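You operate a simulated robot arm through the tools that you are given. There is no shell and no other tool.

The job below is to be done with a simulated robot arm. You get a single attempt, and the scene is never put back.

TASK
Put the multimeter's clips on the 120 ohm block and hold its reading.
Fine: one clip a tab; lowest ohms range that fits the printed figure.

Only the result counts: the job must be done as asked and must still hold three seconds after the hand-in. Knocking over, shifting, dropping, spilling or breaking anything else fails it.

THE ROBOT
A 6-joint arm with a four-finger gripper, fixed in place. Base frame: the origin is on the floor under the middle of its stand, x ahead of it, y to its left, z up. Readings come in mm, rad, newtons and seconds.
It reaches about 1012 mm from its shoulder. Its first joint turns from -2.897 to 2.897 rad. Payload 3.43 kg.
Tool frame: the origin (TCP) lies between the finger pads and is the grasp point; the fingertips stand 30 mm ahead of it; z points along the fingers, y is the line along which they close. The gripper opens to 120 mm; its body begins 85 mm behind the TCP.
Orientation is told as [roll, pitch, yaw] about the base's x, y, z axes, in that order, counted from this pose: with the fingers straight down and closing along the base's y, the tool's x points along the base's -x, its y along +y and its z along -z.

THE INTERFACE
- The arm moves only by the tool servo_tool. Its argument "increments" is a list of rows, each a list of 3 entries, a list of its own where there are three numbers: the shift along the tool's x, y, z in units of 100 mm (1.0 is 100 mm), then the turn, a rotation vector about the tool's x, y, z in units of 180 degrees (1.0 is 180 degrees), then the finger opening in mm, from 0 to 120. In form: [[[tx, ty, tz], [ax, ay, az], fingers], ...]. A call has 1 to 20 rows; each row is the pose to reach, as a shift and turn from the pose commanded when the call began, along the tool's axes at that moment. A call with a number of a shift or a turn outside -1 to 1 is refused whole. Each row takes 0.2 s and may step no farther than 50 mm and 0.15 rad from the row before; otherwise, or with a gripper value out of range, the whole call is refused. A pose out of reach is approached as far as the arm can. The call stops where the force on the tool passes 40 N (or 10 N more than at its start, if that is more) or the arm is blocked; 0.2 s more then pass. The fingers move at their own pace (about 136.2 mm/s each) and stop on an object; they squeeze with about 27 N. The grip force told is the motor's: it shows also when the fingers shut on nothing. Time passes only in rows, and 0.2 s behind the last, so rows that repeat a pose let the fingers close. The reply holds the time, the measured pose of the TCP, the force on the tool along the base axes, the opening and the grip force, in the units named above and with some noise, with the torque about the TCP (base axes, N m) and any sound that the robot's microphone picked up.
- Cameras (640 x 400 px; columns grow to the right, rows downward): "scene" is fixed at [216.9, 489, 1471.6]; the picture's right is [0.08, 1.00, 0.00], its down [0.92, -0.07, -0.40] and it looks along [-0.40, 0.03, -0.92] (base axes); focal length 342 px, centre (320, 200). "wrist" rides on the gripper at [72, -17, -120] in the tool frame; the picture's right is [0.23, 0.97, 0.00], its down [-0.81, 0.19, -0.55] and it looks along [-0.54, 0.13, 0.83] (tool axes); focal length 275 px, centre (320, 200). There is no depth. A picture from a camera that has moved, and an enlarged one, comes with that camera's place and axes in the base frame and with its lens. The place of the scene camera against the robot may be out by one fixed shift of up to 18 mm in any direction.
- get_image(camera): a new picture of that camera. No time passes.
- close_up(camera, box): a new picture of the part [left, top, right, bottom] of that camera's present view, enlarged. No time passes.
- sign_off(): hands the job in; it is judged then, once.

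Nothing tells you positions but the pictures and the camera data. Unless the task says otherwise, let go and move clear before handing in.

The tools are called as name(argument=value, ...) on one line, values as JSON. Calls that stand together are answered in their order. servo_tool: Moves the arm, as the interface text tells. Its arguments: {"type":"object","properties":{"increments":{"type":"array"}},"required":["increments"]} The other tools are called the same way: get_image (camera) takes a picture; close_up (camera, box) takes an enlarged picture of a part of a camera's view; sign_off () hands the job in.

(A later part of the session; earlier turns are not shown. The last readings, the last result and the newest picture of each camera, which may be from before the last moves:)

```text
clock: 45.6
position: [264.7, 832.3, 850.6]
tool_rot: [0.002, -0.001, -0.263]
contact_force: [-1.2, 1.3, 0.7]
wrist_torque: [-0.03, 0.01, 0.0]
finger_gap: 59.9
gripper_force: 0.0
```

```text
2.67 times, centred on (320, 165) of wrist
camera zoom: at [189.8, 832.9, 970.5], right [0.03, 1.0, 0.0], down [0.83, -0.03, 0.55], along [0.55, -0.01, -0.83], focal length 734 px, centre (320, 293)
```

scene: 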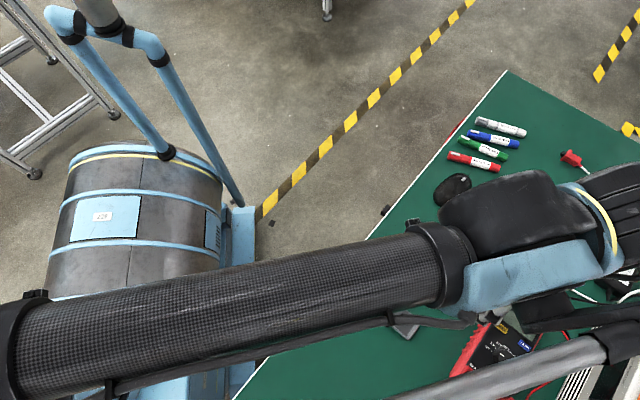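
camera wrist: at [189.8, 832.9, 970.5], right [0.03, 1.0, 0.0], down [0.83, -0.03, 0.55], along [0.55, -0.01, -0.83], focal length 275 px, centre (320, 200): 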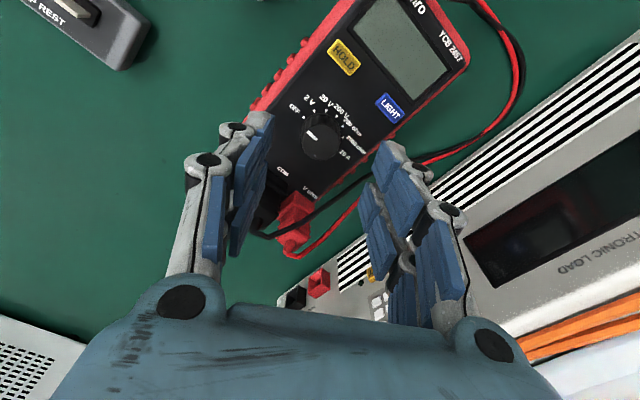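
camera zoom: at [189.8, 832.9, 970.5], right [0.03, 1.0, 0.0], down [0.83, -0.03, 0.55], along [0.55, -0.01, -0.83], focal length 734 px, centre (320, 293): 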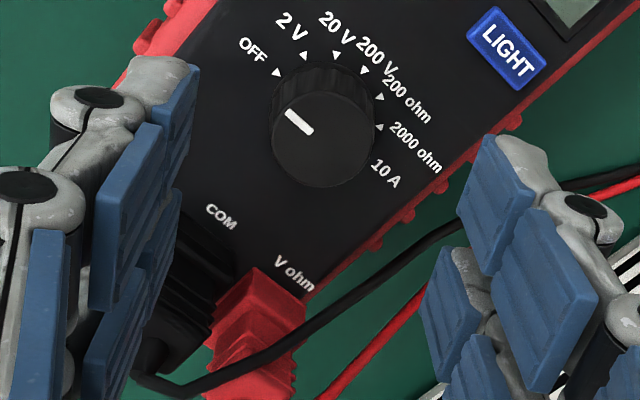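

Centred within about 0.6 mm in the closing direction. Lowering around the dial in careful steps.

servo_tool(increments=[[[0.002, 0.006, 0.12], [0, 0, 0], 54], [[0.002, 0.006, 0.24], [0, 0, 0], 50], [[0.002, 0.006, 0.36], [0, 0, 0], 50], [[0.002, 0.006, 0.36], [0, 0, 0], 50]])

get_image(camera="wrist")

close_up(camera="wrist", box=[220, 90, 420, 240])

```text
clock: 46.6
position: [262.6, 833.8, 814.7]
tool_rot: [0.002, 0.0, -0.262]
contact_force: [0.3, 0.6, -0.4]
wrist_torque: [0.0, 0.03, 0.04]
finger_gap: 50.1
gripper_force: 0.0
```

```text
taken
camera wrist: at [189.8, 834.1, 934.5], right [0.03, 1.0, 0.0], down [0.83, -0.03, 0.55], along [0.55, -0.01, -0.83], focal length 275 px, centre (320, 200)
```

wrist: 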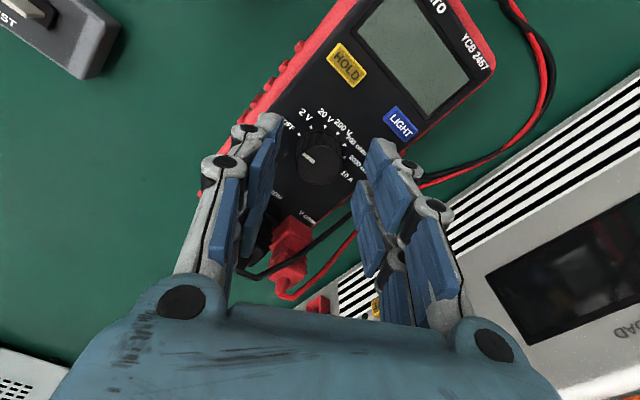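

```text
2.67 times, centred on (320, 165) of wrist
camera zoom: at [189.8, 834.1, 934.5], right [0.03, 1.0, 0.0], down [0.83, -0.03, 0.55], along [0.55, -0.01, -0.83], focal length 734 px, centre (320, 293)
```

zoom: 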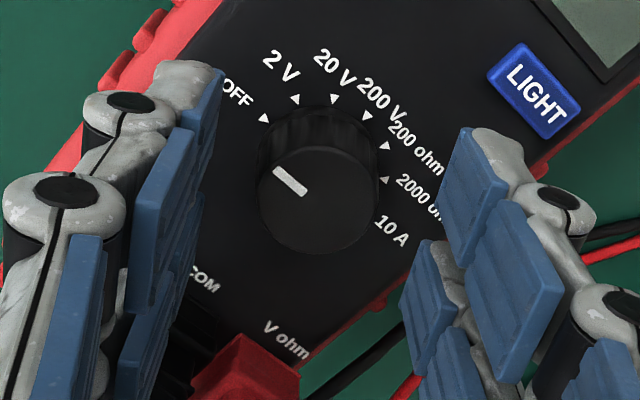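

Aligned now. Down to about z 800, then close on the dial.

servo_tool(increments=[[[-0.003, 0, 0.05], [0, 0, 0], 50], [[-0.003, 0, 0.1], [0, 0, 0], 50], [[-0.003, 0, 0.145], [0, 0, 0], 50], [[-0.003, 0, 0.145], [0, 0, 0], 50]])

servo_tool(increments=[[[0, 0, 0], [0, 0, 0], 40], [[0, 0, 0], [0, 0, 0], 32], [[0, 0, 0], [0, 0, 0], 28], [[0, 0, 0], [0, 0, 0], 20], [[0, 0, 0], [0, 0, 0], 20], [[0, 0, 0], [0, 0, 0], 20]])

get_image(camera="wrist")

close_up(camera="wrist", box=[220, 90, 420, 240])

```text
clock: 47.6
position: [263.6, 832.7, 799.6]
tool_rot: [0.002, 0.0, -0.261]
contact_force: [0.5, -0.7, -0.6]
wrist_torque: [-0.01, -0.04, 0.0]
finger_gap: 50.0
gripper_force: 0.1
```

```text
clock: 49.0
position: [262.7, 833.9, 799.7]
tool_rot: [0.004, 0.0, -0.263]
contact_force: [0.1, -3.7, -0.1]
wrist_torque: [-0.26, 0.01, 0.0]
finger_gap: 26.0
gripper_force: 26.8
```

```text
taken
camera wrist: at [190.3, 833.8, 920.1], right [0.03, 1.0, 0.0], down [0.83, -0.03, 0.55], along [0.55, -0.01, -0.83], focal length 275 px, centre (320, 200)
```

wrist: 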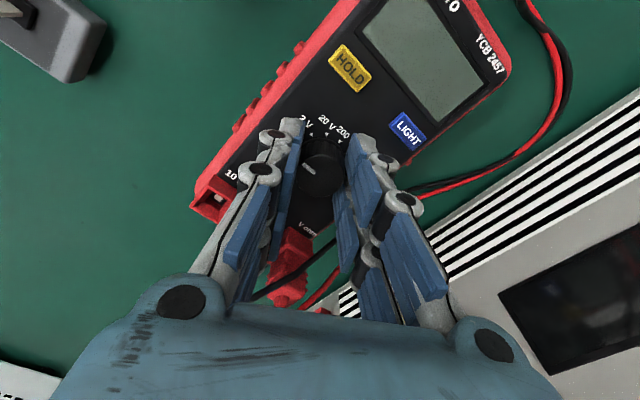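

```text
2.67 times, centred on (320, 165) of wrist
camera zoom: at [190.3, 833.8, 920.1], right [0.03, 1.0, 0.0], down [0.83, -0.03, 0.55], along [0.55, -0.01, -0.83], focal length 734 px, centre (320, 293)
```

zoom: 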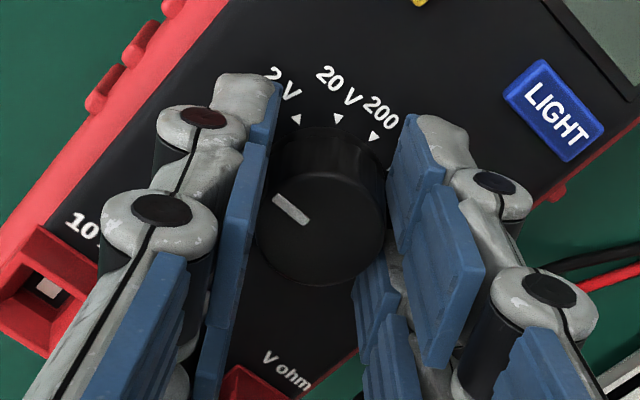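

The dial is gripped (26 mm, small side load). Turning the first 30° clockwise to see how it behaves.

servo_tool(increments=[[[0, 0, 0], [0, 0, 0.028], 20], [[0, 0, 0], [0, 0, 0.056], 20], [[0, 0, 0], [0, 0, 0.084], 20], [[0, 0, 0], [0, 0, 0.112], 20], [[0, 0, 0], [0, 0, 0.14], 20], [[0, 0, 0], [0, 0, 0.1667], 20], [[0, 0, 0], [0, 0, 0.1667], 20]])

get_image(camera="wrist")

close_up(camera="wrist", box=[220, 90, 420, 240])

```text
clock: 50.6
position: [263.0, 832.5, 800.3]
tool_rot: [0.002, 0.0, -0.788]
contact_force: [1.5, 9.7, 9.5]
wrist_torque: [0.19, -0.14, -0.03]
finger_gap: 26.2
gripper_force: 26.9
```

```text
taken
camera wrist: at [201.2, 870.1, 920.2], right [0.53, 0.85, 0.0], down [0.71, -0.44, 0.55], along [0.47, -0.29, -0.83], focal length 275 px, centre (320, 200)
```

wrist: 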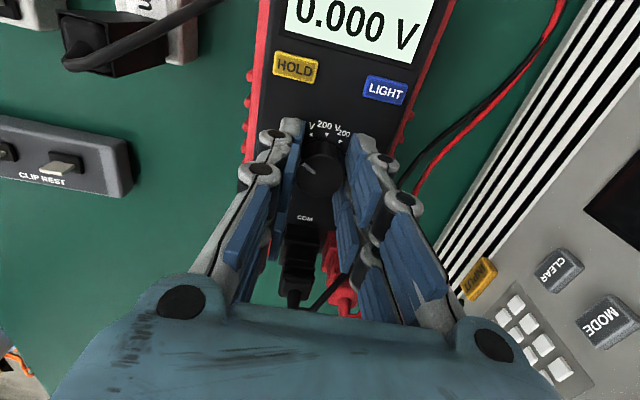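

```text
2.67 times, centred on (320, 165) of wrist
camera zoom: at [201.2, 870.1, 920.2], right [0.53, 0.85, 0.0], down [0.71, -0.44, 0.55], along [0.47, -0.29, -0.83], focal length 734 px, centre (320, 293)
```

zoom: 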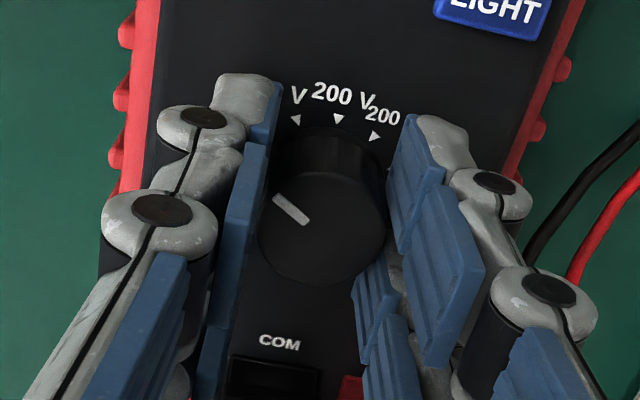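

The dial turned one step with the gripper (display woke up in the 2 V range). I'll relieve the ~10 N side load before turning on.

servo_tool(increments=[[[0.004, 0.005, -0.005], [0, 0, 0], 20], [[0.004, 0.005, -0.005], [0, 0, 0], 20]])

```text
clock: 51.2
position: [264.6, 834.3, 801.8]
tool_rot: [0.002, -0.001, -0.785]
contact_force: [0.1, -0.3, 0.4]
wrist_torque: [-0.04, -0.02, 0.0]
finger_gap: 26.3
gripper_force: 26.9
```

servo_tool(increments=[[[0, 0, 0], [0, 0, 0.028], 20], [[0, 0, 0], [0, 0, 0.056], 20], [[0, 0, 0], [0, 0, 0.084], 20], [[0, 0, 0], [0, 0, 0.112], 20], [[0, 0, 0], [0, 0, 0.14], 20], [[0, 0, 0], [0, 0, 0.1667], 20], [[0, 0, 0], [0, 0, 0.1667], 20]])

get_image(camera="wrist")

close_up(camera="wrist", box=[220, 90, 420, 240])

```text
clock: 52.8
position: [264.5, 834.6, 799.4]
tool_rot: [0.001, 0.001, -1.31]
contact_force: [-0.5, 0.1, -0.1]
wrist_torque: [-0.06, 0.02, 0.01]
finger_gap: 26.4
gripper_force: 26.7
```

```text
taken
camera wrist: at [229.3, 897.3, 920.5], right [0.88, 0.47, 0.0], down [0.39, -0.74, 0.55], along [0.26, -0.49, -0.83], focal length 275 px, centre (320, 200)
```

wrist: 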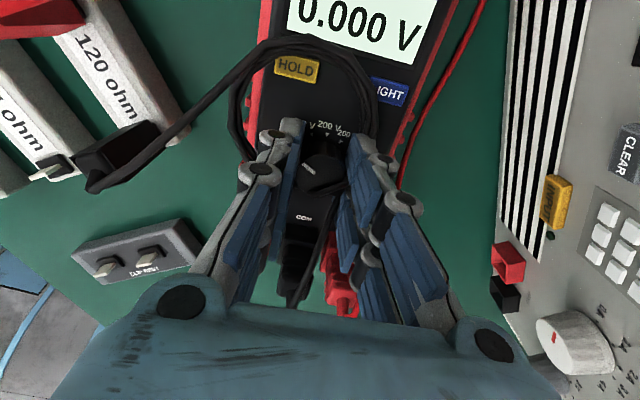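

```text
2.67 times, centred on (320, 165) of wrist
camera zoom: at [229.3, 897.3, 920.5], right [0.88, 0.47, 0.0], down [0.39, -0.74, 0.55], along [0.26, -0.49, -0.83], focal length 734 px, centre (320, 293)
```

zoom: 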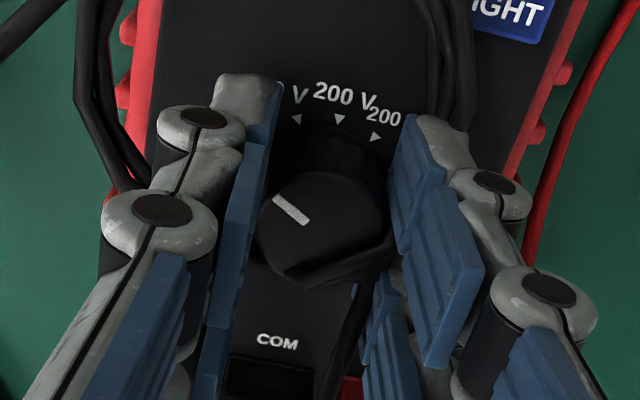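

The meter itself turned with the gripper this time (it wasn't pressed down, so the dial's detent held better than the table friction). I'll turn back the same 30° to restore it, then press down lightly while turning.

servo_tool(increments=[[[0, 0, 0], [0, 0, -0.028], 20], [[0, 0, 0], [0, 0, -0.056], 20], [[0, 0, 0], [0, 0, -0.084], 20], [[0, 0, 0], [0, 0, -0.112], 20], [[0, 0, 0], [0, 0, -0.14], 20], [[0, 0, 0], [0, 0, -0.1667], 20], [[0, 0, 0], [0, 0, -0.1667], 20]])

get_image(camera="wrist")

close_up(camera="wrist", box=[220, 90, 420, 240])

```text
clock: 54.4
position: [264.5, 834.5, 801.3]
tool_rot: [0.002, 0.001, -0.786]
contact_force: [0.8, 0.7, -0.4]
wrist_torque: [-0.03, -0.02, 0.0]
finger_gap: 26.3
gripper_force: 27.6
```

```text
taken
camera wrist: at [201.4, 870.7, 920.3], right [0.52, 0.85, 0.0], down [0.71, -0.44, 0.55], along [0.47, -0.29, -0.83], focal length 275 px, centre (320, 200)
```

wrist: 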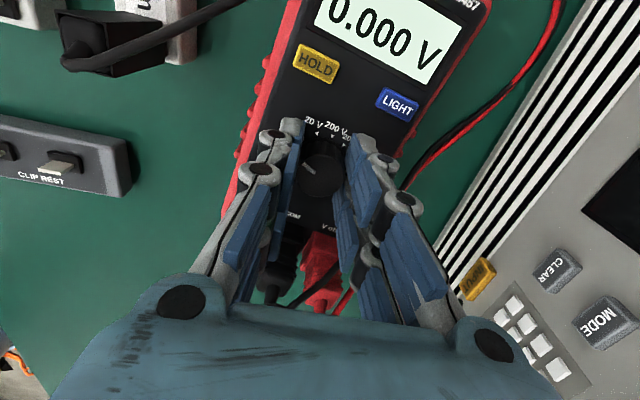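

```text
2.67 times, centred on (320, 165) of wrist
camera zoom: at [201.4, 870.7, 920.3], right [0.52, 0.85, 0.0], down [0.71, -0.44, 0.55], along [0.47, -0.29, -0.83], focal length 734 px, centre (320, 293)
```

zoom: 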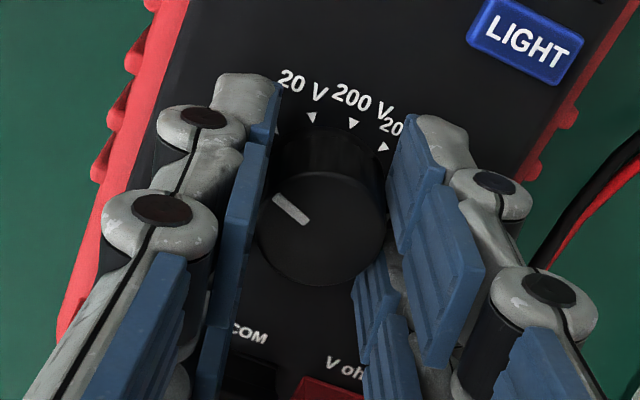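

The meter came back only part-way (about 10° off). Since the dial hits its OFF stop at the original grip angle, turning the gripper fully back to −15° should carry the meter back to its original heading.

servo_tool(increments=[[[0, -0.001, 0], [0, 0, -0.028], 20], [[-0.001, -0.002, 0], [0, 0, -0.056], 20], [[-0.002, -0.003, 0], [0, 0, -0.084], 20], [[-0.003, -0.004, 0], [0, 0, -0.112], 20], [[-0.004, -0.005, 0], [0, 0, -0.14], 20], [[-0.004, -0.005, 0], [0, 0, -0.1667], 20], [[-0.004, -0.005, 0], [0, 0, -0.1667], 20]])

get_image(camera="wrist")

close_up(camera="wrist", box=[220, 90, 420, 240])

```text
clock: 56.0
position: [263.1, 832.4, 801.1]
tool_rot: [0.003, -0.001, -0.262]
contact_force: [0.3, 3.1, 5.8]
wrist_torque: [0.05, -0.01, -0.33]
finger_gap: 26.2
gripper_force: 27.1
```

```text
taken
camera wrist: at [190.2, 833.7, 920.6], right [0.03, 1.0, 0.0], down [0.83, -0.03, 0.55], along [0.55, -0.01, -0.83], focal length 275 px, centre (320, 200)
```

wrist: 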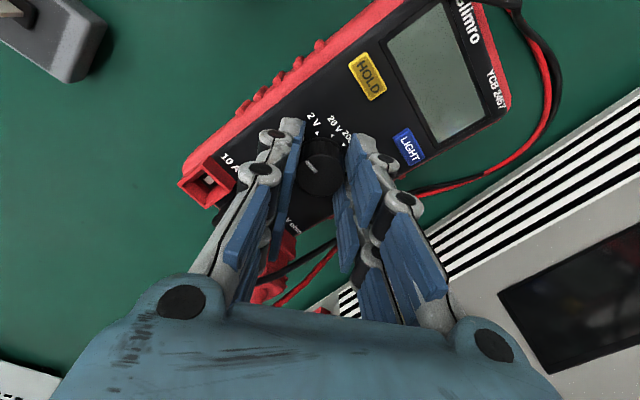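

```text
2.67 times, centred on (320, 165) of wrist
camera zoom: at [190.2, 833.7, 920.6], right [0.03, 1.0, 0.0], down [0.83, -0.03, 0.55], along [0.55, -0.01, -0.83], focal length 734 px, centre (320, 293)
```

zoom: 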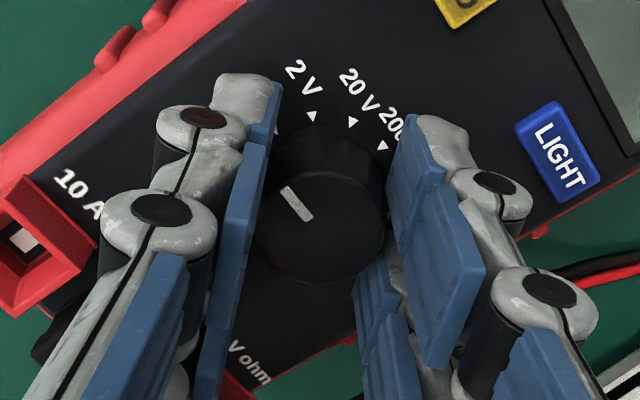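

Now the dial is against its OFF stop and slipped slightly in my grip, while the meter is still about 10° off. I'll unload the downward push so the meter is free to swing back, and check.

servo_tool(increments=[[[0, 0, -0.004], [0, 0, 0], 20], [[0, 0, -0.007], [0, 0, 0], 20], [[0, 0, -0.007], [0, 0, 0], 20]])

close_up(camera="wrist", box=[220, 90, 420, 240])

```text
clock: 56.8
position: [264.0, 832.0, 801.0]
tool_rot: [0.001, 0.001, -0.26]
contact_force: [-0.3, 0.4, 0.0]
wrist_torque: [0.13, 0.02, -0.08]
finger_gap: 26.3
gripper_force: 26.7
```

```text
2.67 times, centred on (320, 165) of wrist
camera zoom: at [190.4, 833.9, 920.6], right [0.03, 1.0, 0.0], down [0.83, -0.03, 0.55], along [0.55, -0.02, -0.83], focal length 734 px, centre (320, 293)
```

zoom: 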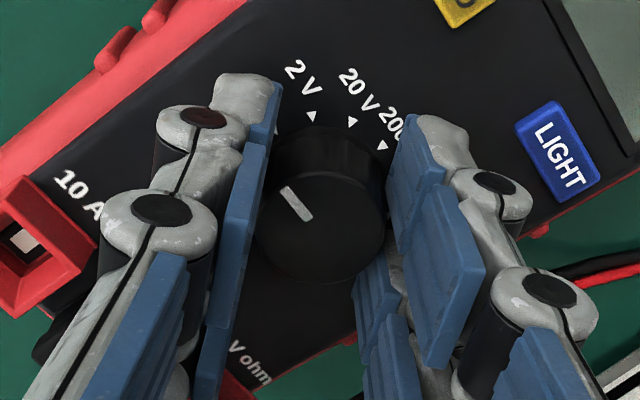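

servo_tool(increments=[[[0, 0, -0.003], [0, 0, -0.014], 20], [[0, 0, -0.003], [0, 0, -0.028], 20], [[0, 0, -0.003], [0, 0, -0.042], 20], [[0, 0, -0.003], [0, 0, -0.056], 20], [[0, 0, -0.003], [0, 0, -0.056], 20]])

get_image(camera="wrist")

close_up(camera="wrist", box=[220, 90, 420, 240])

```text
clock: 58.0
position: [264.7, 833.6, 800.4]
tool_rot: [0.001, 0.002, -0.086]
contact_force: [-0.2, 1.3, -0.5]
wrist_torque: [-0.04, -0.01, -0.03]
finger_gap: 26.2
gripper_force: 27.4
```

```text
taken
camera wrist: at [191.3, 821.0, 921.2], right [-0.15, 0.99, 0.0], down [0.82, 0.12, 0.55], along [0.55, 0.08, -0.83], focal length 275 px, centre (320, 200)
```

wrist: 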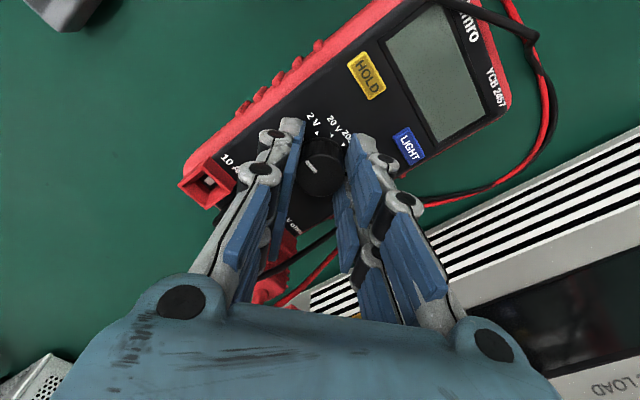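

```text
2.67 times, centred on (320, 165) of wrist
camera zoom: at [191.3, 821.0, 921.2], right [-0.15, 0.99, 0.0], down [0.82, 0.12, 0.55], along [0.55, 0.08, -0.83], focal length 734 px, centre (320, 293)
```

zoom: 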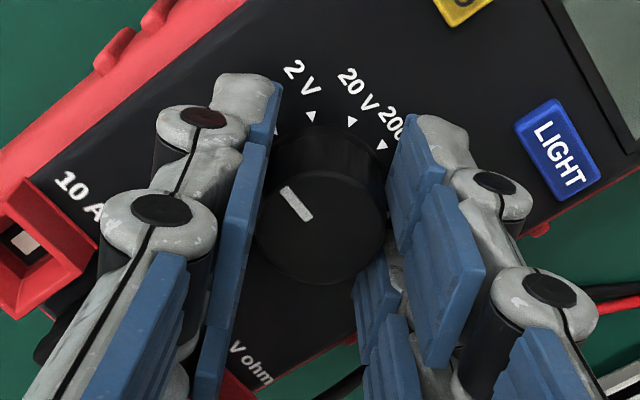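

The meter is back at its original heading (within about 1°), dial at OFF. Now I'll press down lightly to hold the meter on the table before turning.

servo_tool(increments=[[[0, 0, 0.006], [0, 0, 0], 20], [[0, 0, 0.012], [0, 0, 0], 20], [[0, 0, 0.012], [0, 0, 0], 20]])

```text
clock: 58.8
position: [264.4, 834.1, 800.5]
tool_rot: [0.001, 0.0, -0.085]
contact_force: [1.1, 1.6, 6.8]
wrist_torque: [0.0, 0.04, 0.0]
finger_gap: 26.5
gripper_force: 27.0
```

servo_tool(increments=[[[0, 0, 0.005], [0, 0, 0], 20], [[0, 0, 0.009], [0, 0, 0], 20], [[0, 0, 0.009], [0, 0, 0], 20]])

```text
clock: 59.6
position: [264.7, 833.8, 800.1]
tool_rot: [0.005, -0.001, -0.085]
contact_force: [6.0, 17.2, 26.9]
wrist_torque: [0.58, -0.18, -0.13]
finger_gap: 26.4
gripper_force: 27.3
```

servo_tool(increments=[[[0, 0.003, -0.004], [0, 0, 0], 20], [[0, 0.003, -0.004], [0, 0, 0], 20]])

```text
clock: 60.2
position: [264.4, 832.9, 799.6]
tool_rot: [0.001, 0.001, -0.085]
contact_force: [6.0, 9.0, 18.6]
wrist_torque: [0.36, -0.1, -0.1]
finger_gap: 26.2
gripper_force: 26.3
```

Load is now about 19 N downward. Easing the side load slightly and turning 30° clockwise.

servo_tool(increments=[[[-0.003, 0.005, 0], [0, 0, 0], 20], [[-0.003, 0.005, 0], [0, 0, 0.028], 20], [[-0.003, 0.005, 0], [0, 0, 0.056], 20], [[-0.003, 0.005, 0], [0, 0, 0.084], 20], [[-0.003, 0.005, 0], [0, 0, 0.112], 20], [[-0.003, 0.005, 0], [0, 0, 0.14], 20], [[-0.003, 0.005, 0], [0, 0, 0.1667], 20], [[-0.003, 0.005, 0], [0, 0, 0.1667], 20]])

get_image(camera="wrist")

close_up(camera="wrist", box=[220, 90, 420, 240])

```text
clock: 62.0
position: [263.6, 832.7, 800.2]
tool_rot: [0.002, 0.004, -0.61]
contact_force: [-2.6, -0.9, 1.5]
wrist_torque: [-0.14, -0.06, 0.0]
finger_gap: 26.3
gripper_force: 27.0
```

```text
taken
camera wrist: at [195.6, 859.3, 919.9], right [0.37, 0.93, 0.0], down [0.77, -0.31, 0.55], along [0.51, -0.2, -0.83], focal length 275 px, centre (320, 200)
```

wrist: 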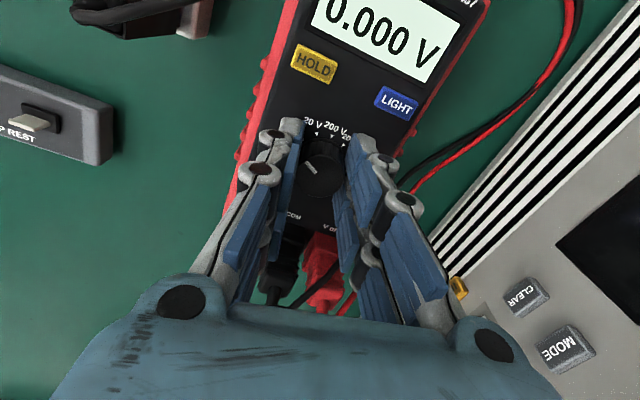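

```text
2.67 times, centred on (320, 165) of wrist
camera zoom: at [195.6, 859.3, 919.9], right [0.37, 0.93, 0.0], down [0.77, -0.31, 0.55], along [0.51, -0.2, -0.83], focal length 734 px, centre (320, 293)
```

zoom: 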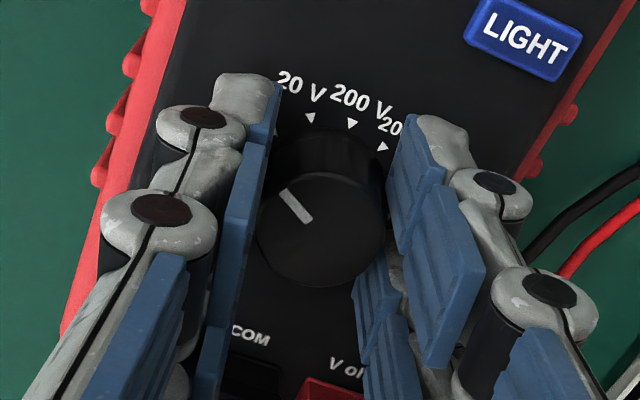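

That worked: dial moved one step to 2 V and the meter stayed put. Pressing down again for the next step.

servo_tool(increments=[[[0, 0, 0.006], [0, 0, 0], 20], [[0, 0, 0.01], [0, 0, 0], 20], [[0, 0, 0.01], [0, 0, 0], 20]])

```text
clock: 62.8
position: [263.3, 834.3, 799.5]
tool_rot: [0.003, 0.003, -0.61]
contact_force: [-0.8, 10.2, 24.6]
wrist_torque: [0.31, 0.07, 0.0]
finger_gap: 25.9
gripper_force: 27.7
```

servo_tool(increments=[[[0.002, 0.004, 0], [0, 0, 0], 20], [[0.002, 0.004, 0], [0, 0, 0.028], 20], [[0.002, 0.004, 0], [0, 0, 0.056], 20], [[0.002, 0.004, 0], [0, 0, 0.084], 20], [[0.002, 0.004, 0], [0, 0, 0.112], 20], [[0.002, 0.004, 0], [0, 0, 0.14], 20], [[0.002, 0.004, 0], [0, 0, 0.1667], 20], [[0.002, 0.004, 0], [0, 0, 0.1667], 20]])

get_image(camera="wrist")

close_up(camera="wrist", box=[220, 90, 420, 240])

```text
clock: 64.6
position: [263.4, 833.4, 799.1]
tool_rot: [0.001, 0.002, -1.134]
contact_force: [-2.6, 1.0, 15.9]
wrist_torque: [-0.13, 0.01, 0.04]
finger_gap: 26.1
gripper_force: 26.6
```

```text
taken
camera wrist: at [218.3, 889.6, 919.2], right [0.78, 0.62, 0.0], down [0.52, -0.66, 0.55], along [0.34, -0.43, -0.83], focal length 275 px, centre (320, 200)
```

wrist: 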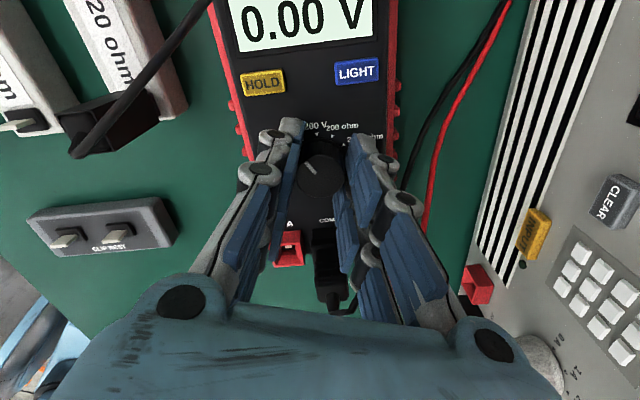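

```text
2.67 times, centred on (320, 165) of wrist
camera zoom: at [218.3, 889.6, 919.2], right [0.78, 0.62, 0.0], down [0.52, -0.66, 0.55], along [0.34, -0.43, -0.83], focal length 734 px, centre (320, 293)
```

zoom: 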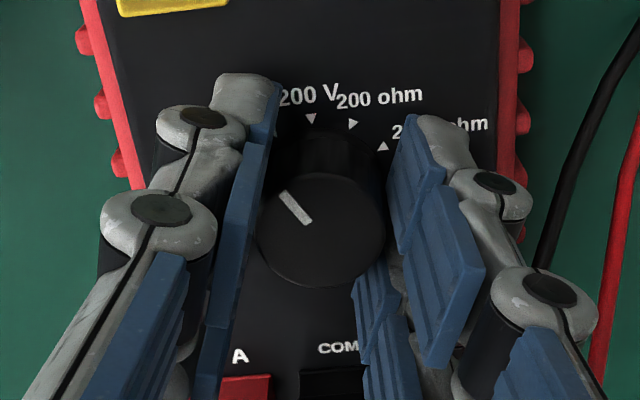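

Now on 20 V and the meter hasn't moved. I'll let go, lift a little, swing the gripper back 60° and re-grip for the last two steps.

servo_tool(increments=[[[0, 0, -0.01], [0, 0, 0], 22], [[0, 0, -0.01], [0, 0, 0], 30], [[0, 0, -0.01], [0, 0, 0], 40], [[0, 0, -0.1], [0, 0, 0], 42], [[0, 0, -0.22], [0, 0, 0], 44], [[0, 0, -0.22], [0, 0, 0], 44]])

servo_tool(increments=[[[0, 0, 0], [0, 0, -0.0417], 46], [[0, 0, 0], [0, 0, -0.0833], 46], [[0, 0, 0], [0, 0, -0.125], 46], [[0, 0, 0], [0, 0, -0.1667], 46], [[0, 0, 0], [0, 0, -0.2083], 46], [[0, 0, 0], [0, 0, -0.25], 46], [[0, 0, 0], [0, 0, -0.2917], 46], [[0, 0, 0], [0, 0, -0.3333], 46], [[0, 0, 0], [0, 0, -0.3333], 46]])

get_image(camera="wrist")

close_up(camera="wrist", box=[220, 90, 420, 240])

```text
clock: 66.0
position: [263.7, 834.9, 820.1]
tool_rot: [-0.002, 0.0, -1.136]
contact_force: [0.1, 0.2, 0.4]
wrist_torque: [0.0, 0.02, -0.01]
finger_gap: 44.2
gripper_force: 0.1
```

```text
clock: 68.0
position: [263.8, 834.6, 820.7]
tool_rot: [0.003, 0.001, -0.086]
contact_force: [-0.4, -0.2, -0.2]
wrist_torque: [-0.03, -0.03, 0.0]
finger_gap: 46.0
gripper_force: 0.1
```

```text
taken
camera wrist: at [191.3, 822.0, 940.5], right [-0.15, 0.99, 0.0], down [0.82, 0.12, 0.55], along [0.55, 0.08, -0.83], focal length 275 px, centre (320, 200)
```

wrist: 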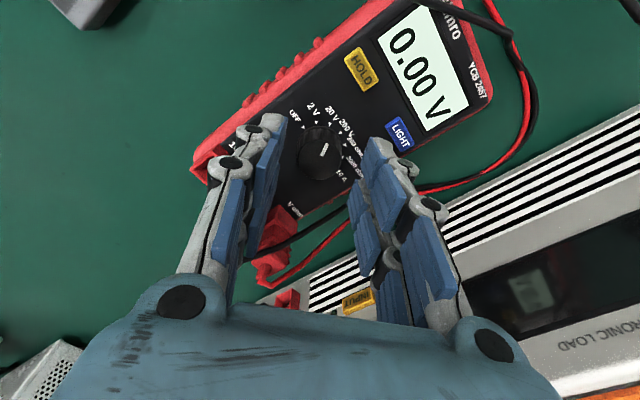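

```text
2.67 times, centred on (320, 165) of wrist
camera zoom: at [191.3, 822.0, 940.5], right [-0.15, 0.99, 0.0], down [0.82, 0.12, 0.55], along [0.55, 0.08, -0.83], focal length 734 px, centre (320, 293)
```

zoom: 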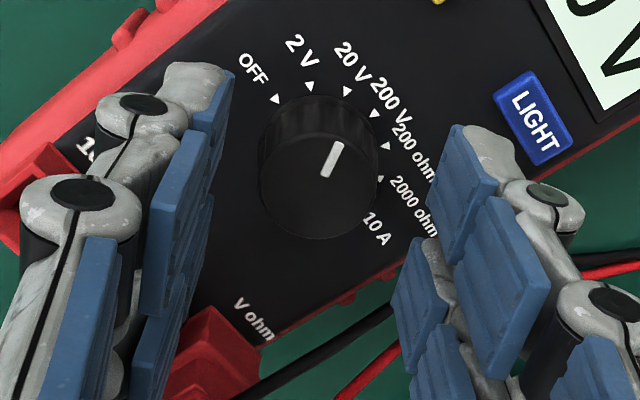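

Mark now points at 20 V. Small centring correction, back down, and re-grip.

servo_tool(increments=[[[0.011, -0.005, 0.07], [0, 0, 0], 46], [[0.011, -0.005, 0.13], [0, 0, 0], 46], [[0.011, -0.005, 0.185], [0, 0, 0], 46], [[0.011, -0.005, 0.185], [0, 0, 0], 46]])

servo_tool(increments=[[[0, 0, 0], [0, 0, 0], 36], [[0, 0, 0], [0, 0, 0], 30], [[0, 0, 0], [0, 0, 0], 20], [[0, 0, 0], [0, 0, 0], 20], [[0, 0, 0], [0, 0, 0], 20]])

close_up(camera="wrist", box=[220, 90, 420, 240])

```text
clock: 69.0
position: [262.4, 834.0, 801.5]
tool_rot: [0.003, 0.002, -0.086]
contact_force: [0.1, 0.3, 0.5]
wrist_torque: [-0.02, 0.02, 0.01]
finger_gap: 46.0
gripper_force: 0.0
```

```text
clock: 70.2
position: [262.2, 834.2, 801.3]
tool_rot: [0.002, 0.0, -0.087]
contact_force: [3.3, 3.0, 0.6]
wrist_torque: [0.1, -0.12, -0.01]
finger_gap: 26.2
gripper_force: 27.3
```

```text
2.67 times, centred on (320, 165) of wrist
camera zoom: at [190.5, 821.5, 922.1], right [-0.14, 0.99, 0.0], down [0.82, 0.12, 0.55], along [0.55, 0.08, -0.83], focal length 734 px, centre (320, 293)
```

zoom: 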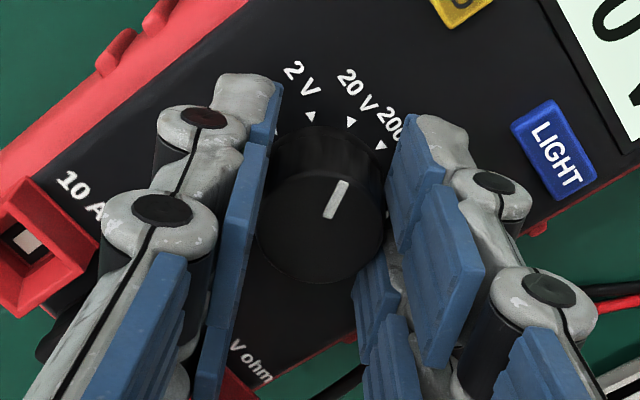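

servo_tool(increments=[[[-0.002, 0.002, 0.008], [0, 0, 0], 20], [[-0.002, 0.002, 0.016], [0, 0, 0], 20], [[-0.002, 0.002, 0.016], [0, 0, 0], 20]])

```text
clock: 71.0
position: [263.8, 833.3, 801.7]
tool_rot: [0.003, 0.0, -0.087]
contact_force: [6.5, 8.3, 26.2]
wrist_torque: [0.3, -0.23, -0.02]
finger_gap: 26.0
gripper_force: 26.5
```

servo_tool(increments=[[[-0.004, 0.004, 0], [0, 0, 0], 20], [[-0.004, 0.004, 0], [0, 0, 0.028], 20], [[-0.004, 0.004, 0], [0, 0, 0.056], 20], [[-0.004, 0.004, 0], [0, 0, 0.084], 20], [[-0.004, 0.004, 0], [0, 0, 0.112], 20], [[-0.004, 0.004, 0], [0, 0, 0.14], 20], [[-0.004, 0.004, 0], [0, 0, 0.1667], 20], [[-0.004, 0.004, 0], [0, 0, 0.1667], 20]])

get_image(camera="wrist")

close_up(camera="wrist", box=[220, 90, 420, 240])

```text
clock: 72.8
position: [263.3, 834.1, 800.8]
tool_rot: [0.003, 0.001, -0.61]
contact_force: [6.9, -4.8, 15.4]
wrist_torque: [-0.31, -0.43, 0.0]
finger_gap: 26.1
gripper_force: 26.9
```

```text
taken
camera wrist: at [195.4, 859.4, 921.1], right [0.37, 0.93, 0.0], down [0.77, -0.31, 0.55], along [0.51, -0.2, -0.83], focal length 275 px, centre (320, 200)
```

wrist: 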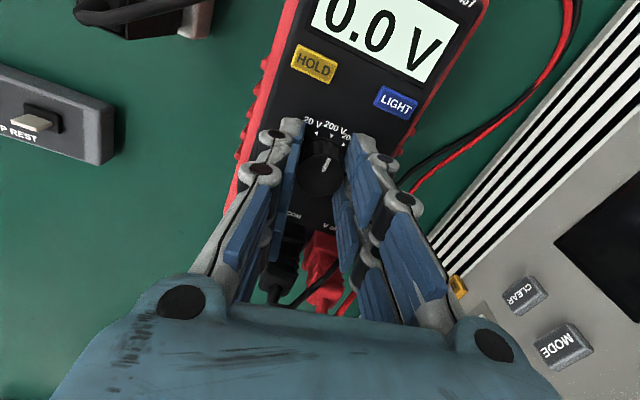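

```text
2.67 times, centred on (320, 165) of wrist
camera zoom: at [195.4, 859.4, 921.1], right [0.37, 0.93, 0.0], down [0.77, -0.31, 0.55], along [0.51, -0.2, -0.83], focal length 734 px, centre (320, 293)
```

zoom: 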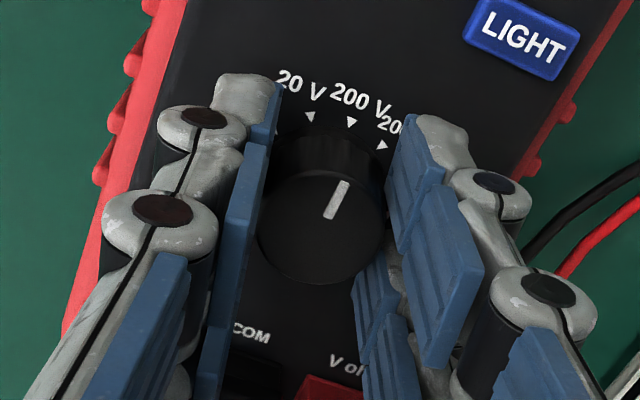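

Now on 200 V. One more step to 200 ohm, with the downward load kept on.

servo_tool(increments=[[[-0.003, 0, 0.003], [0, 0, 0], 20], [[-0.003, 0, 0.003], [0, 0, 0.028], 20], [[-0.003, 0, 0.003], [0, 0, 0.056], 20], [[-0.003, 0, 0.003], [0, 0, 0.084], 20], [[-0.003, 0, 0.003], [0, 0, 0.112], 20], [[-0.003, 0, 0.003], [0, 0, 0.14], 20], [[-0.003, 0, 0.003], [0, 0, 0.1667], 20], [[-0.003, 0, 0.003], [0, 0, 0.1667], 20]])

get_image(camera="wrist")

close_up(camera="wrist", box=[220, 90, 420, 240])

```text
clock: 74.6
position: [263.9, 833.8, 801.1]
tool_rot: [0.001, 0.002, -1.133]
contact_force: [-4.0, -0.6, 21.6]
wrist_torque: [0.06, 0.14, -0.02]
finger_gap: 26.3
gripper_force: 26.4
```

```text
taken
camera wrist: at [218.2, 889.8, 921.1], right [0.78, 0.62, 0.0], down [0.52, -0.66, 0.55], along [0.34, -0.43, -0.83], focal length 275 px, centre (320, 200)
```

wrist: 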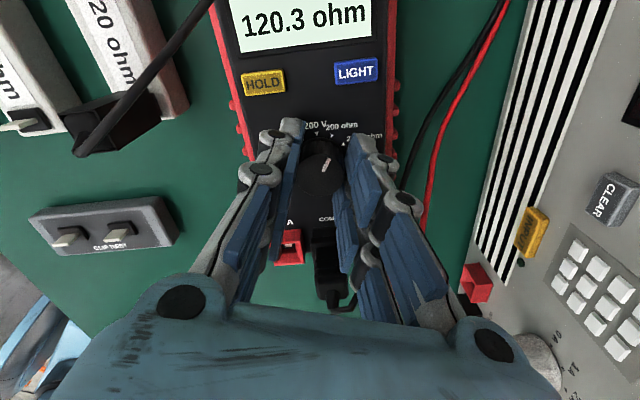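

```text
2.67 times, centred on (320, 165) of wrist
camera zoom: at [218.2, 889.8, 921.1], right [0.78, 0.62, 0.0], down [0.52, -0.66, 0.55], along [0.34, -0.43, -0.83], focal length 734 px, centre (320, 293)
```

zoom: 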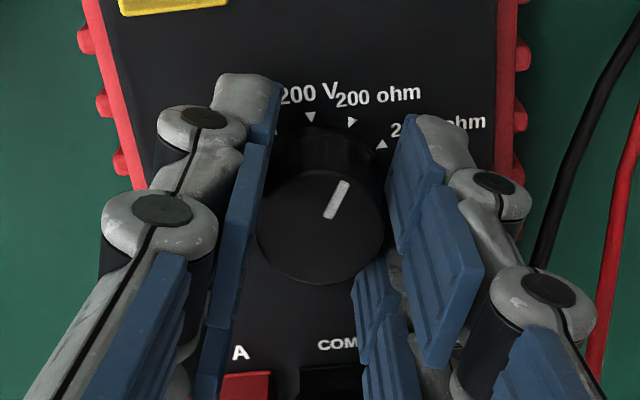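

The display reads 120.3 ohm on the 200 ohm range. Letting go of the dial and rising clear.

servo_tool(increments=[[[0, 0, -0.012], [0, 0, 0], 20], [[0, 0, -0.012], [0, 0, 0], 28], [[0, 0, -0.012], [0, 0, 0], 36], [[0, 0, -0.012], [0, 0, 0], 42], [[0, 0, -0.15], [0, 0, 0], 44], [[0, 0, -0.35], [0, 0, 0], 44], [[0, 0, -0.6], [0, 0, 0], 44], [[0, 0, -0.6], [0, 0, 0], 44]])

get_image(camera="wrist")

close_up(camera="wrist", box=[220, 20, 420, 160])

get_image(camera="scene")

```text
clock: 76.4
position: [263.7, 835.0, 859.7]
tool_rot: [0.001, 0.001, -1.135]
contact_force: [-0.2, -0.3, -0.5]
wrist_torque: [-0.02, -0.03, 0.01]
finger_gap: 44.1
gripper_force: 0.0
```

```text
taken
camera wrist: at [217.9, 890.3, 980.4], right [0.78, 0.62, 0.0], down [0.52, -0.65, 0.55], along [0.34, -0.43, -0.83], focal length 275 px, centre (320, 200)
```

wrist: 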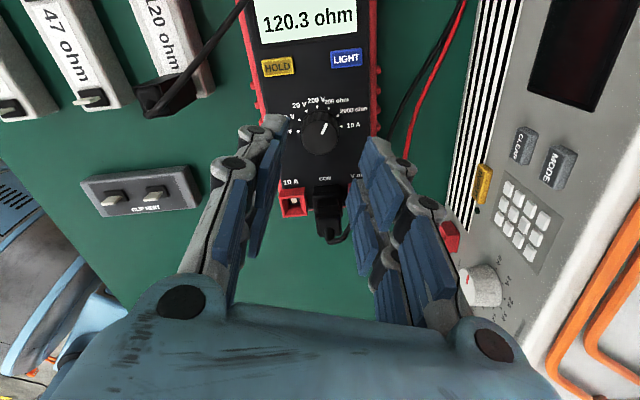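

```text
2.86 times, centred on (320, 90) of wrist
camera zoom: at [217.9, 890.3, 980.4], right [0.78, 0.62, 0.0], down [0.52, -0.65, 0.55], along [0.34, -0.43, -0.83], focal length 786 px, centre (320, 514)
```

zoom: 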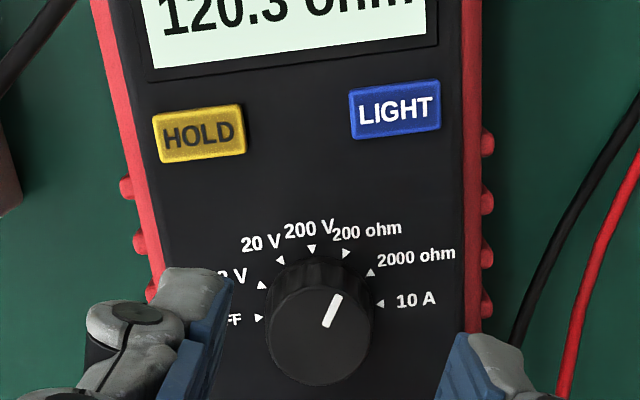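

```text
taken
```

scene: 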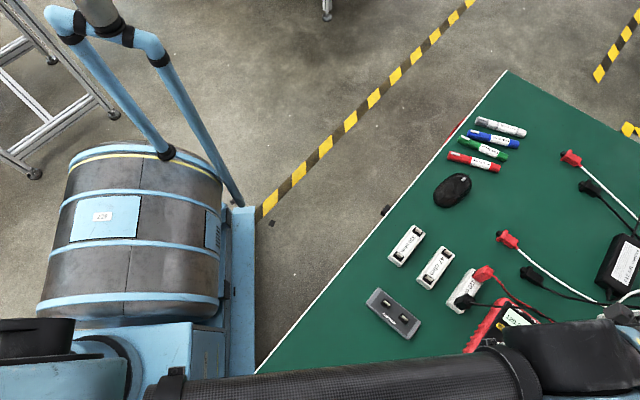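

Dial released; reading 120.3 ohm and meter heading unchanged. Next is HOLD: I'll rise, swing to yaw +45° and close the fingers so I can press the button with one fingertip edge.

servo_tool(increments=[[[0, 0, -0.03], [0, 0, -0.0407], 40], [[0, 0, -0.06], [0, 0, -0.0815], 30], [[0, 0, -0.1], [0, 0, -0.1222], 20], [[0, 0, -0.15], [0, 0, -0.163], 10], [[0, 0, -0.2], [0, 0, -0.2037], 5], [[0, 0, -0.25], [0, 0, -0.2444], 0], [[0, 0, -0.3], [0, 0, -0.2852], 0], [[0, 0, -0.35], [0, 0, -0.3259], 0], [[0, 0, -0.4], [0, 0, -0.3667], 0], [[0, 0, -0.4], [0, 0, -0.4074], 0], [[0, 0, -0.4], [0, 0, -0.4482], 0], [[0, 0, -0.4], [0, 0, -0.4889], 0], [[0, 0, -0.4], [0, 0, -0.5296], 0], [[0, 0, -0.4], [0, 0, -0.5704], 0], [[0, 0, -0.4], [0, 0, -0.6111], 0], [[0, 0, -0.4], [0, 0, -0.6111], 0]])

get_image(camera="wrist")

close_up(camera="wrist", box=[240, 80, 440, 220])

```text
clock: 79.8
position: [262.9, 834.8, 899.4]
tool_rot: [0.001, -0.002, 0.787]
contact_force: [0.3, -0.1, 0.6]
wrist_torque: [-0.01, 0.0, 0.03]
finger_gap: 0.2
gripper_force: 26.8
```

```text
taken
camera wrist: at [225.5, 770.0, 1020.2], right [-0.85, 0.52, 0.0], down [0.44, 0.71, 0.55], along [0.29, 0.47, -0.83], focal length 275 px, centre (320, 200)
```

wrist: 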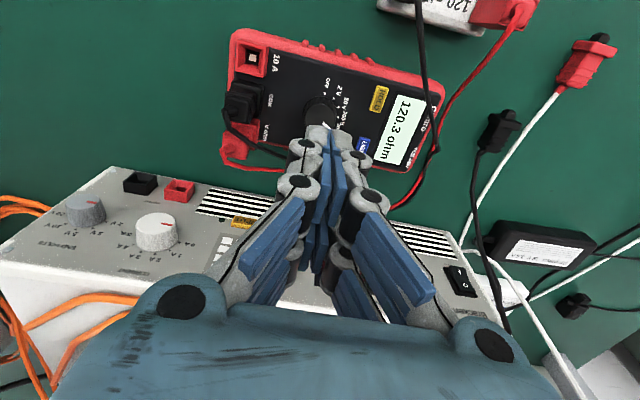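

```text
2.86 times, centred on (340, 150) of wrist
camera zoom: at [225.5, 770.0, 1020.2], right [-0.85, 0.52, 0.0], down [0.44, 0.71, 0.55], along [0.29, 0.47, -0.83], focal length 786 px, centre (263, 343)
```

zoom: 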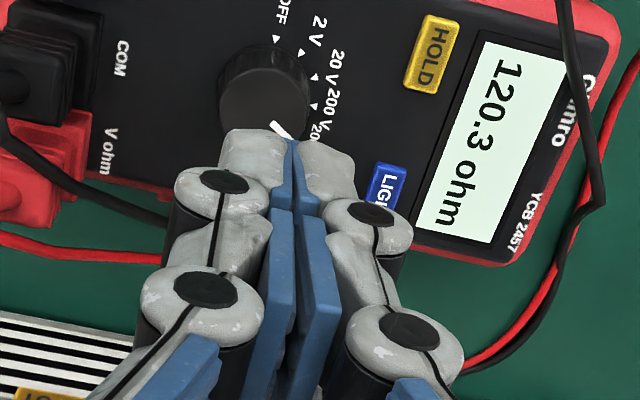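

I have a clear fix on HOLD (≈212.3, 848.5) and on my own fingertip edge. Moving to hover above it with a 12° tilt so only the leading fingertips can touch.

servo_tool(increments=[[[0.03, 0.22, 0.1], [0, 0, 0], 0], [[0.066, 0.439, 0.2], [0, 0, 0], 0], [[0.066, 0.439, 0.35], [0, -0.0222, 0], 0], [[0.066, 0.439, 0.5], [0, -0.0444, 0], 0], [[0.066, 0.439, 0.65], [0, -0.0667, 0], 0], [[0.066, 0.439, 0.65], [0, -0.0667, 0], 0]])

get_image(camera="wrist")

close_up(camera="wrist", box=[240, 70, 440, 210])

```text
clock: 81.2
position: [228.9, 860.5, 834.7]
tool_rot: [0.003, -0.211, 0.784]
contact_force: [-0.1, 0.2, -0.4]
wrist_torque: [0.03, 0.02, 0.04]
finger_gap: 0.0
gripper_force: 27.3
```

```text
taken
camera wrist: at [173.2, 780.3, 936.9], right [-0.85, 0.53, -0.05], down [0.34, 0.61, 0.71], along [0.4, 0.59, -0.7], focal length 275 px, centre (320, 200)
```

wrist: 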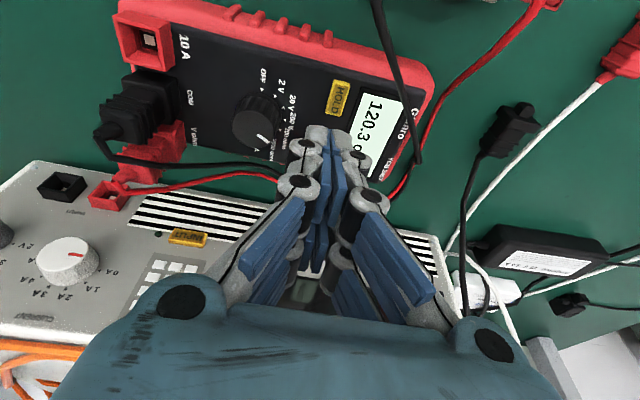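

```text
2.86 times, centred on (340, 140) of wrist
camera zoom: at [173.2, 780.3, 936.9], right [-0.85, 0.53, -0.05], down [0.34, 0.61, 0.71], along [0.4, 0.59, -0.7], focal length 786 px, centre (263, 371)
```

zoom: 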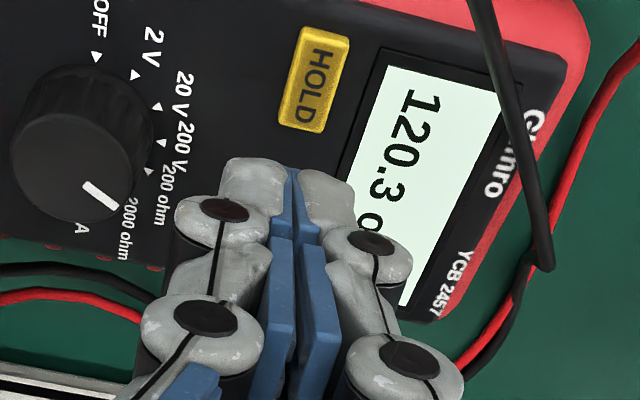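

Tip is lined up over HOLD. Descending vertically 24 mm, then creeping down to feel for the button.

servo_tool(increments=[[[0.017, 0, 0.078], [0, 0, 0], 0], [[0.033, 0, 0.156], [0, 0, 0], 0], [[0.05, 0, 0.235], [0, 0, 0], 0], [[0.05, 0, 0.235], [0, 0, 0], 0]])

get_image(camera="wrist")

close_up(camera="wrist", box=[260, 70, 400, 170])

```text
clock: 82.2
position: [227.7, 861.3, 812.6]
tool_rot: [0.002, -0.211, 0.785]
contact_force: [-0.6, 0.1, -0.3]
wrist_torque: [-0.01, 0.02, 0.01]
finger_gap: 0.0
gripper_force: 27.0
```

```text
taken
camera wrist: at [173.5, 780.0, 913.6], right [-0.85, 0.53, -0.05], down [0.34, 0.61, 0.71], along [0.4, 0.59, -0.7], focal length 275 px, centre (320, 200)
```

wrist: 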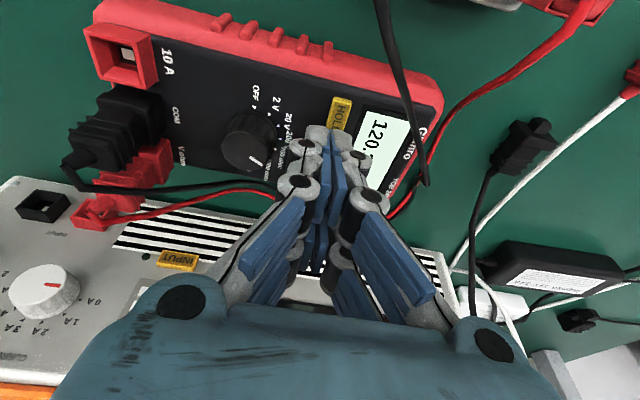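

```text
4.00 times, centred on (330, 120) of wrist
camera zoom: at [173.5, 780.0, 913.6], right [-0.85, 0.53, -0.05], down [0.34, 0.61, 0.71], along [0.4, 0.59, -0.7], focal length 1101 px, centre (280, 520)
```

zoom: 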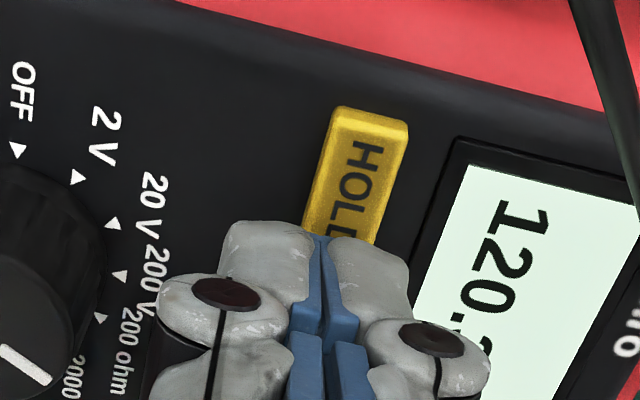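

servo_tool(increments=[[[0.005, 0, 0.024], [0, 0, 0], 0], [[0.0104, 0, 0.0489], [0, 0, 0], 0], [[0.0104, 0, 0.0489], [0, 0, 0], 0]])

close_up(camera="wrist", box=[260, 70, 400, 170])

```text
clock: 83.0
position: [227.5, 860.7, 806.5]
tool_rot: [0.001, -0.211, 0.786]
contact_force: [0.8, -1.2, -0.5]
wrist_torque: [-0.02, 0.01, 0.0]
finger_gap: 0.1
gripper_force: 27.4
```

```text
4.00 times, centred on (330, 120) of wrist
camera zoom: at [173.2, 780.0, 908.6], right [-0.85, 0.53, -0.05], down [0.34, 0.61, 0.71], along [0.4, 0.59, -0.7], focal length 1101 px, centre (280, 520)
```

zoom: 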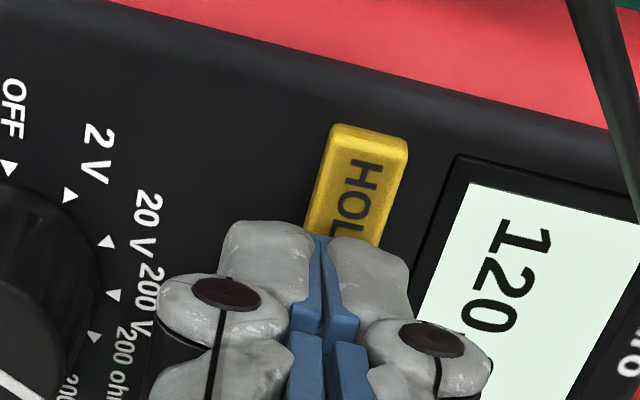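

servo_tool(increments=[[[0.025, 0, -0.005], [0, 0, 0], 0], [[0.027, 0, 0.005], [0, 0, 0], 0], [[0.027, 0, 0.005], [0, 0, 0], 0]])

servo_tool(increments=[[[0.002, 0, 0.01], [0, 0, 0], 0], [[0.002, 0, 0.01], [0, 0, 0], 0]])

close_up(camera="wrist", box=[260, 70, 400, 170])

```text
clock: 83.8
position: [226.5, 859.1, 804.3]
tool_rot: [-0.001, -0.21, 0.784]
contact_force: [0.5, 0.1, 0.1]
wrist_torque: [-0.02, -0.01, 0.0]
finger_gap: 0.0
gripper_force: 26.7
```

```text
clock: 84.4
position: [226.0, 859.3, 803.6]
tool_rot: [0.001, -0.212, 0.785]
contact_force: [0.2, 0.5, -0.5]
wrist_torque: [0.0, 0.01, 0.0]
finger_gap: 0.1
gripper_force: 26.6
```

```text
4.00 times, centred on (330, 120) of wrist
camera zoom: at [171.3, 778.0, 906.5], right [-0.85, 0.53, -0.05], down [0.34, 0.61, 0.71], along [0.4, 0.59, -0.7], focal length 1101 px, centre (280, 520)
```

zoom: 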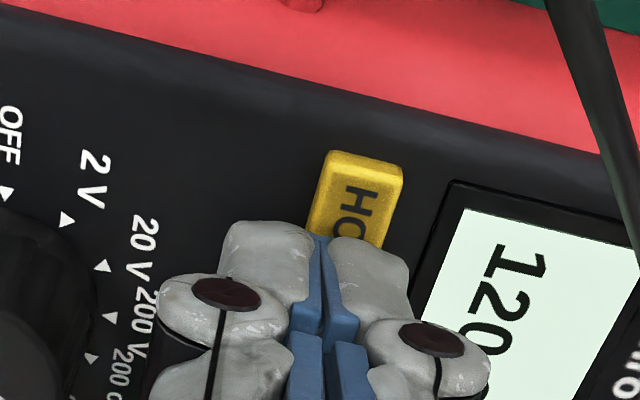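

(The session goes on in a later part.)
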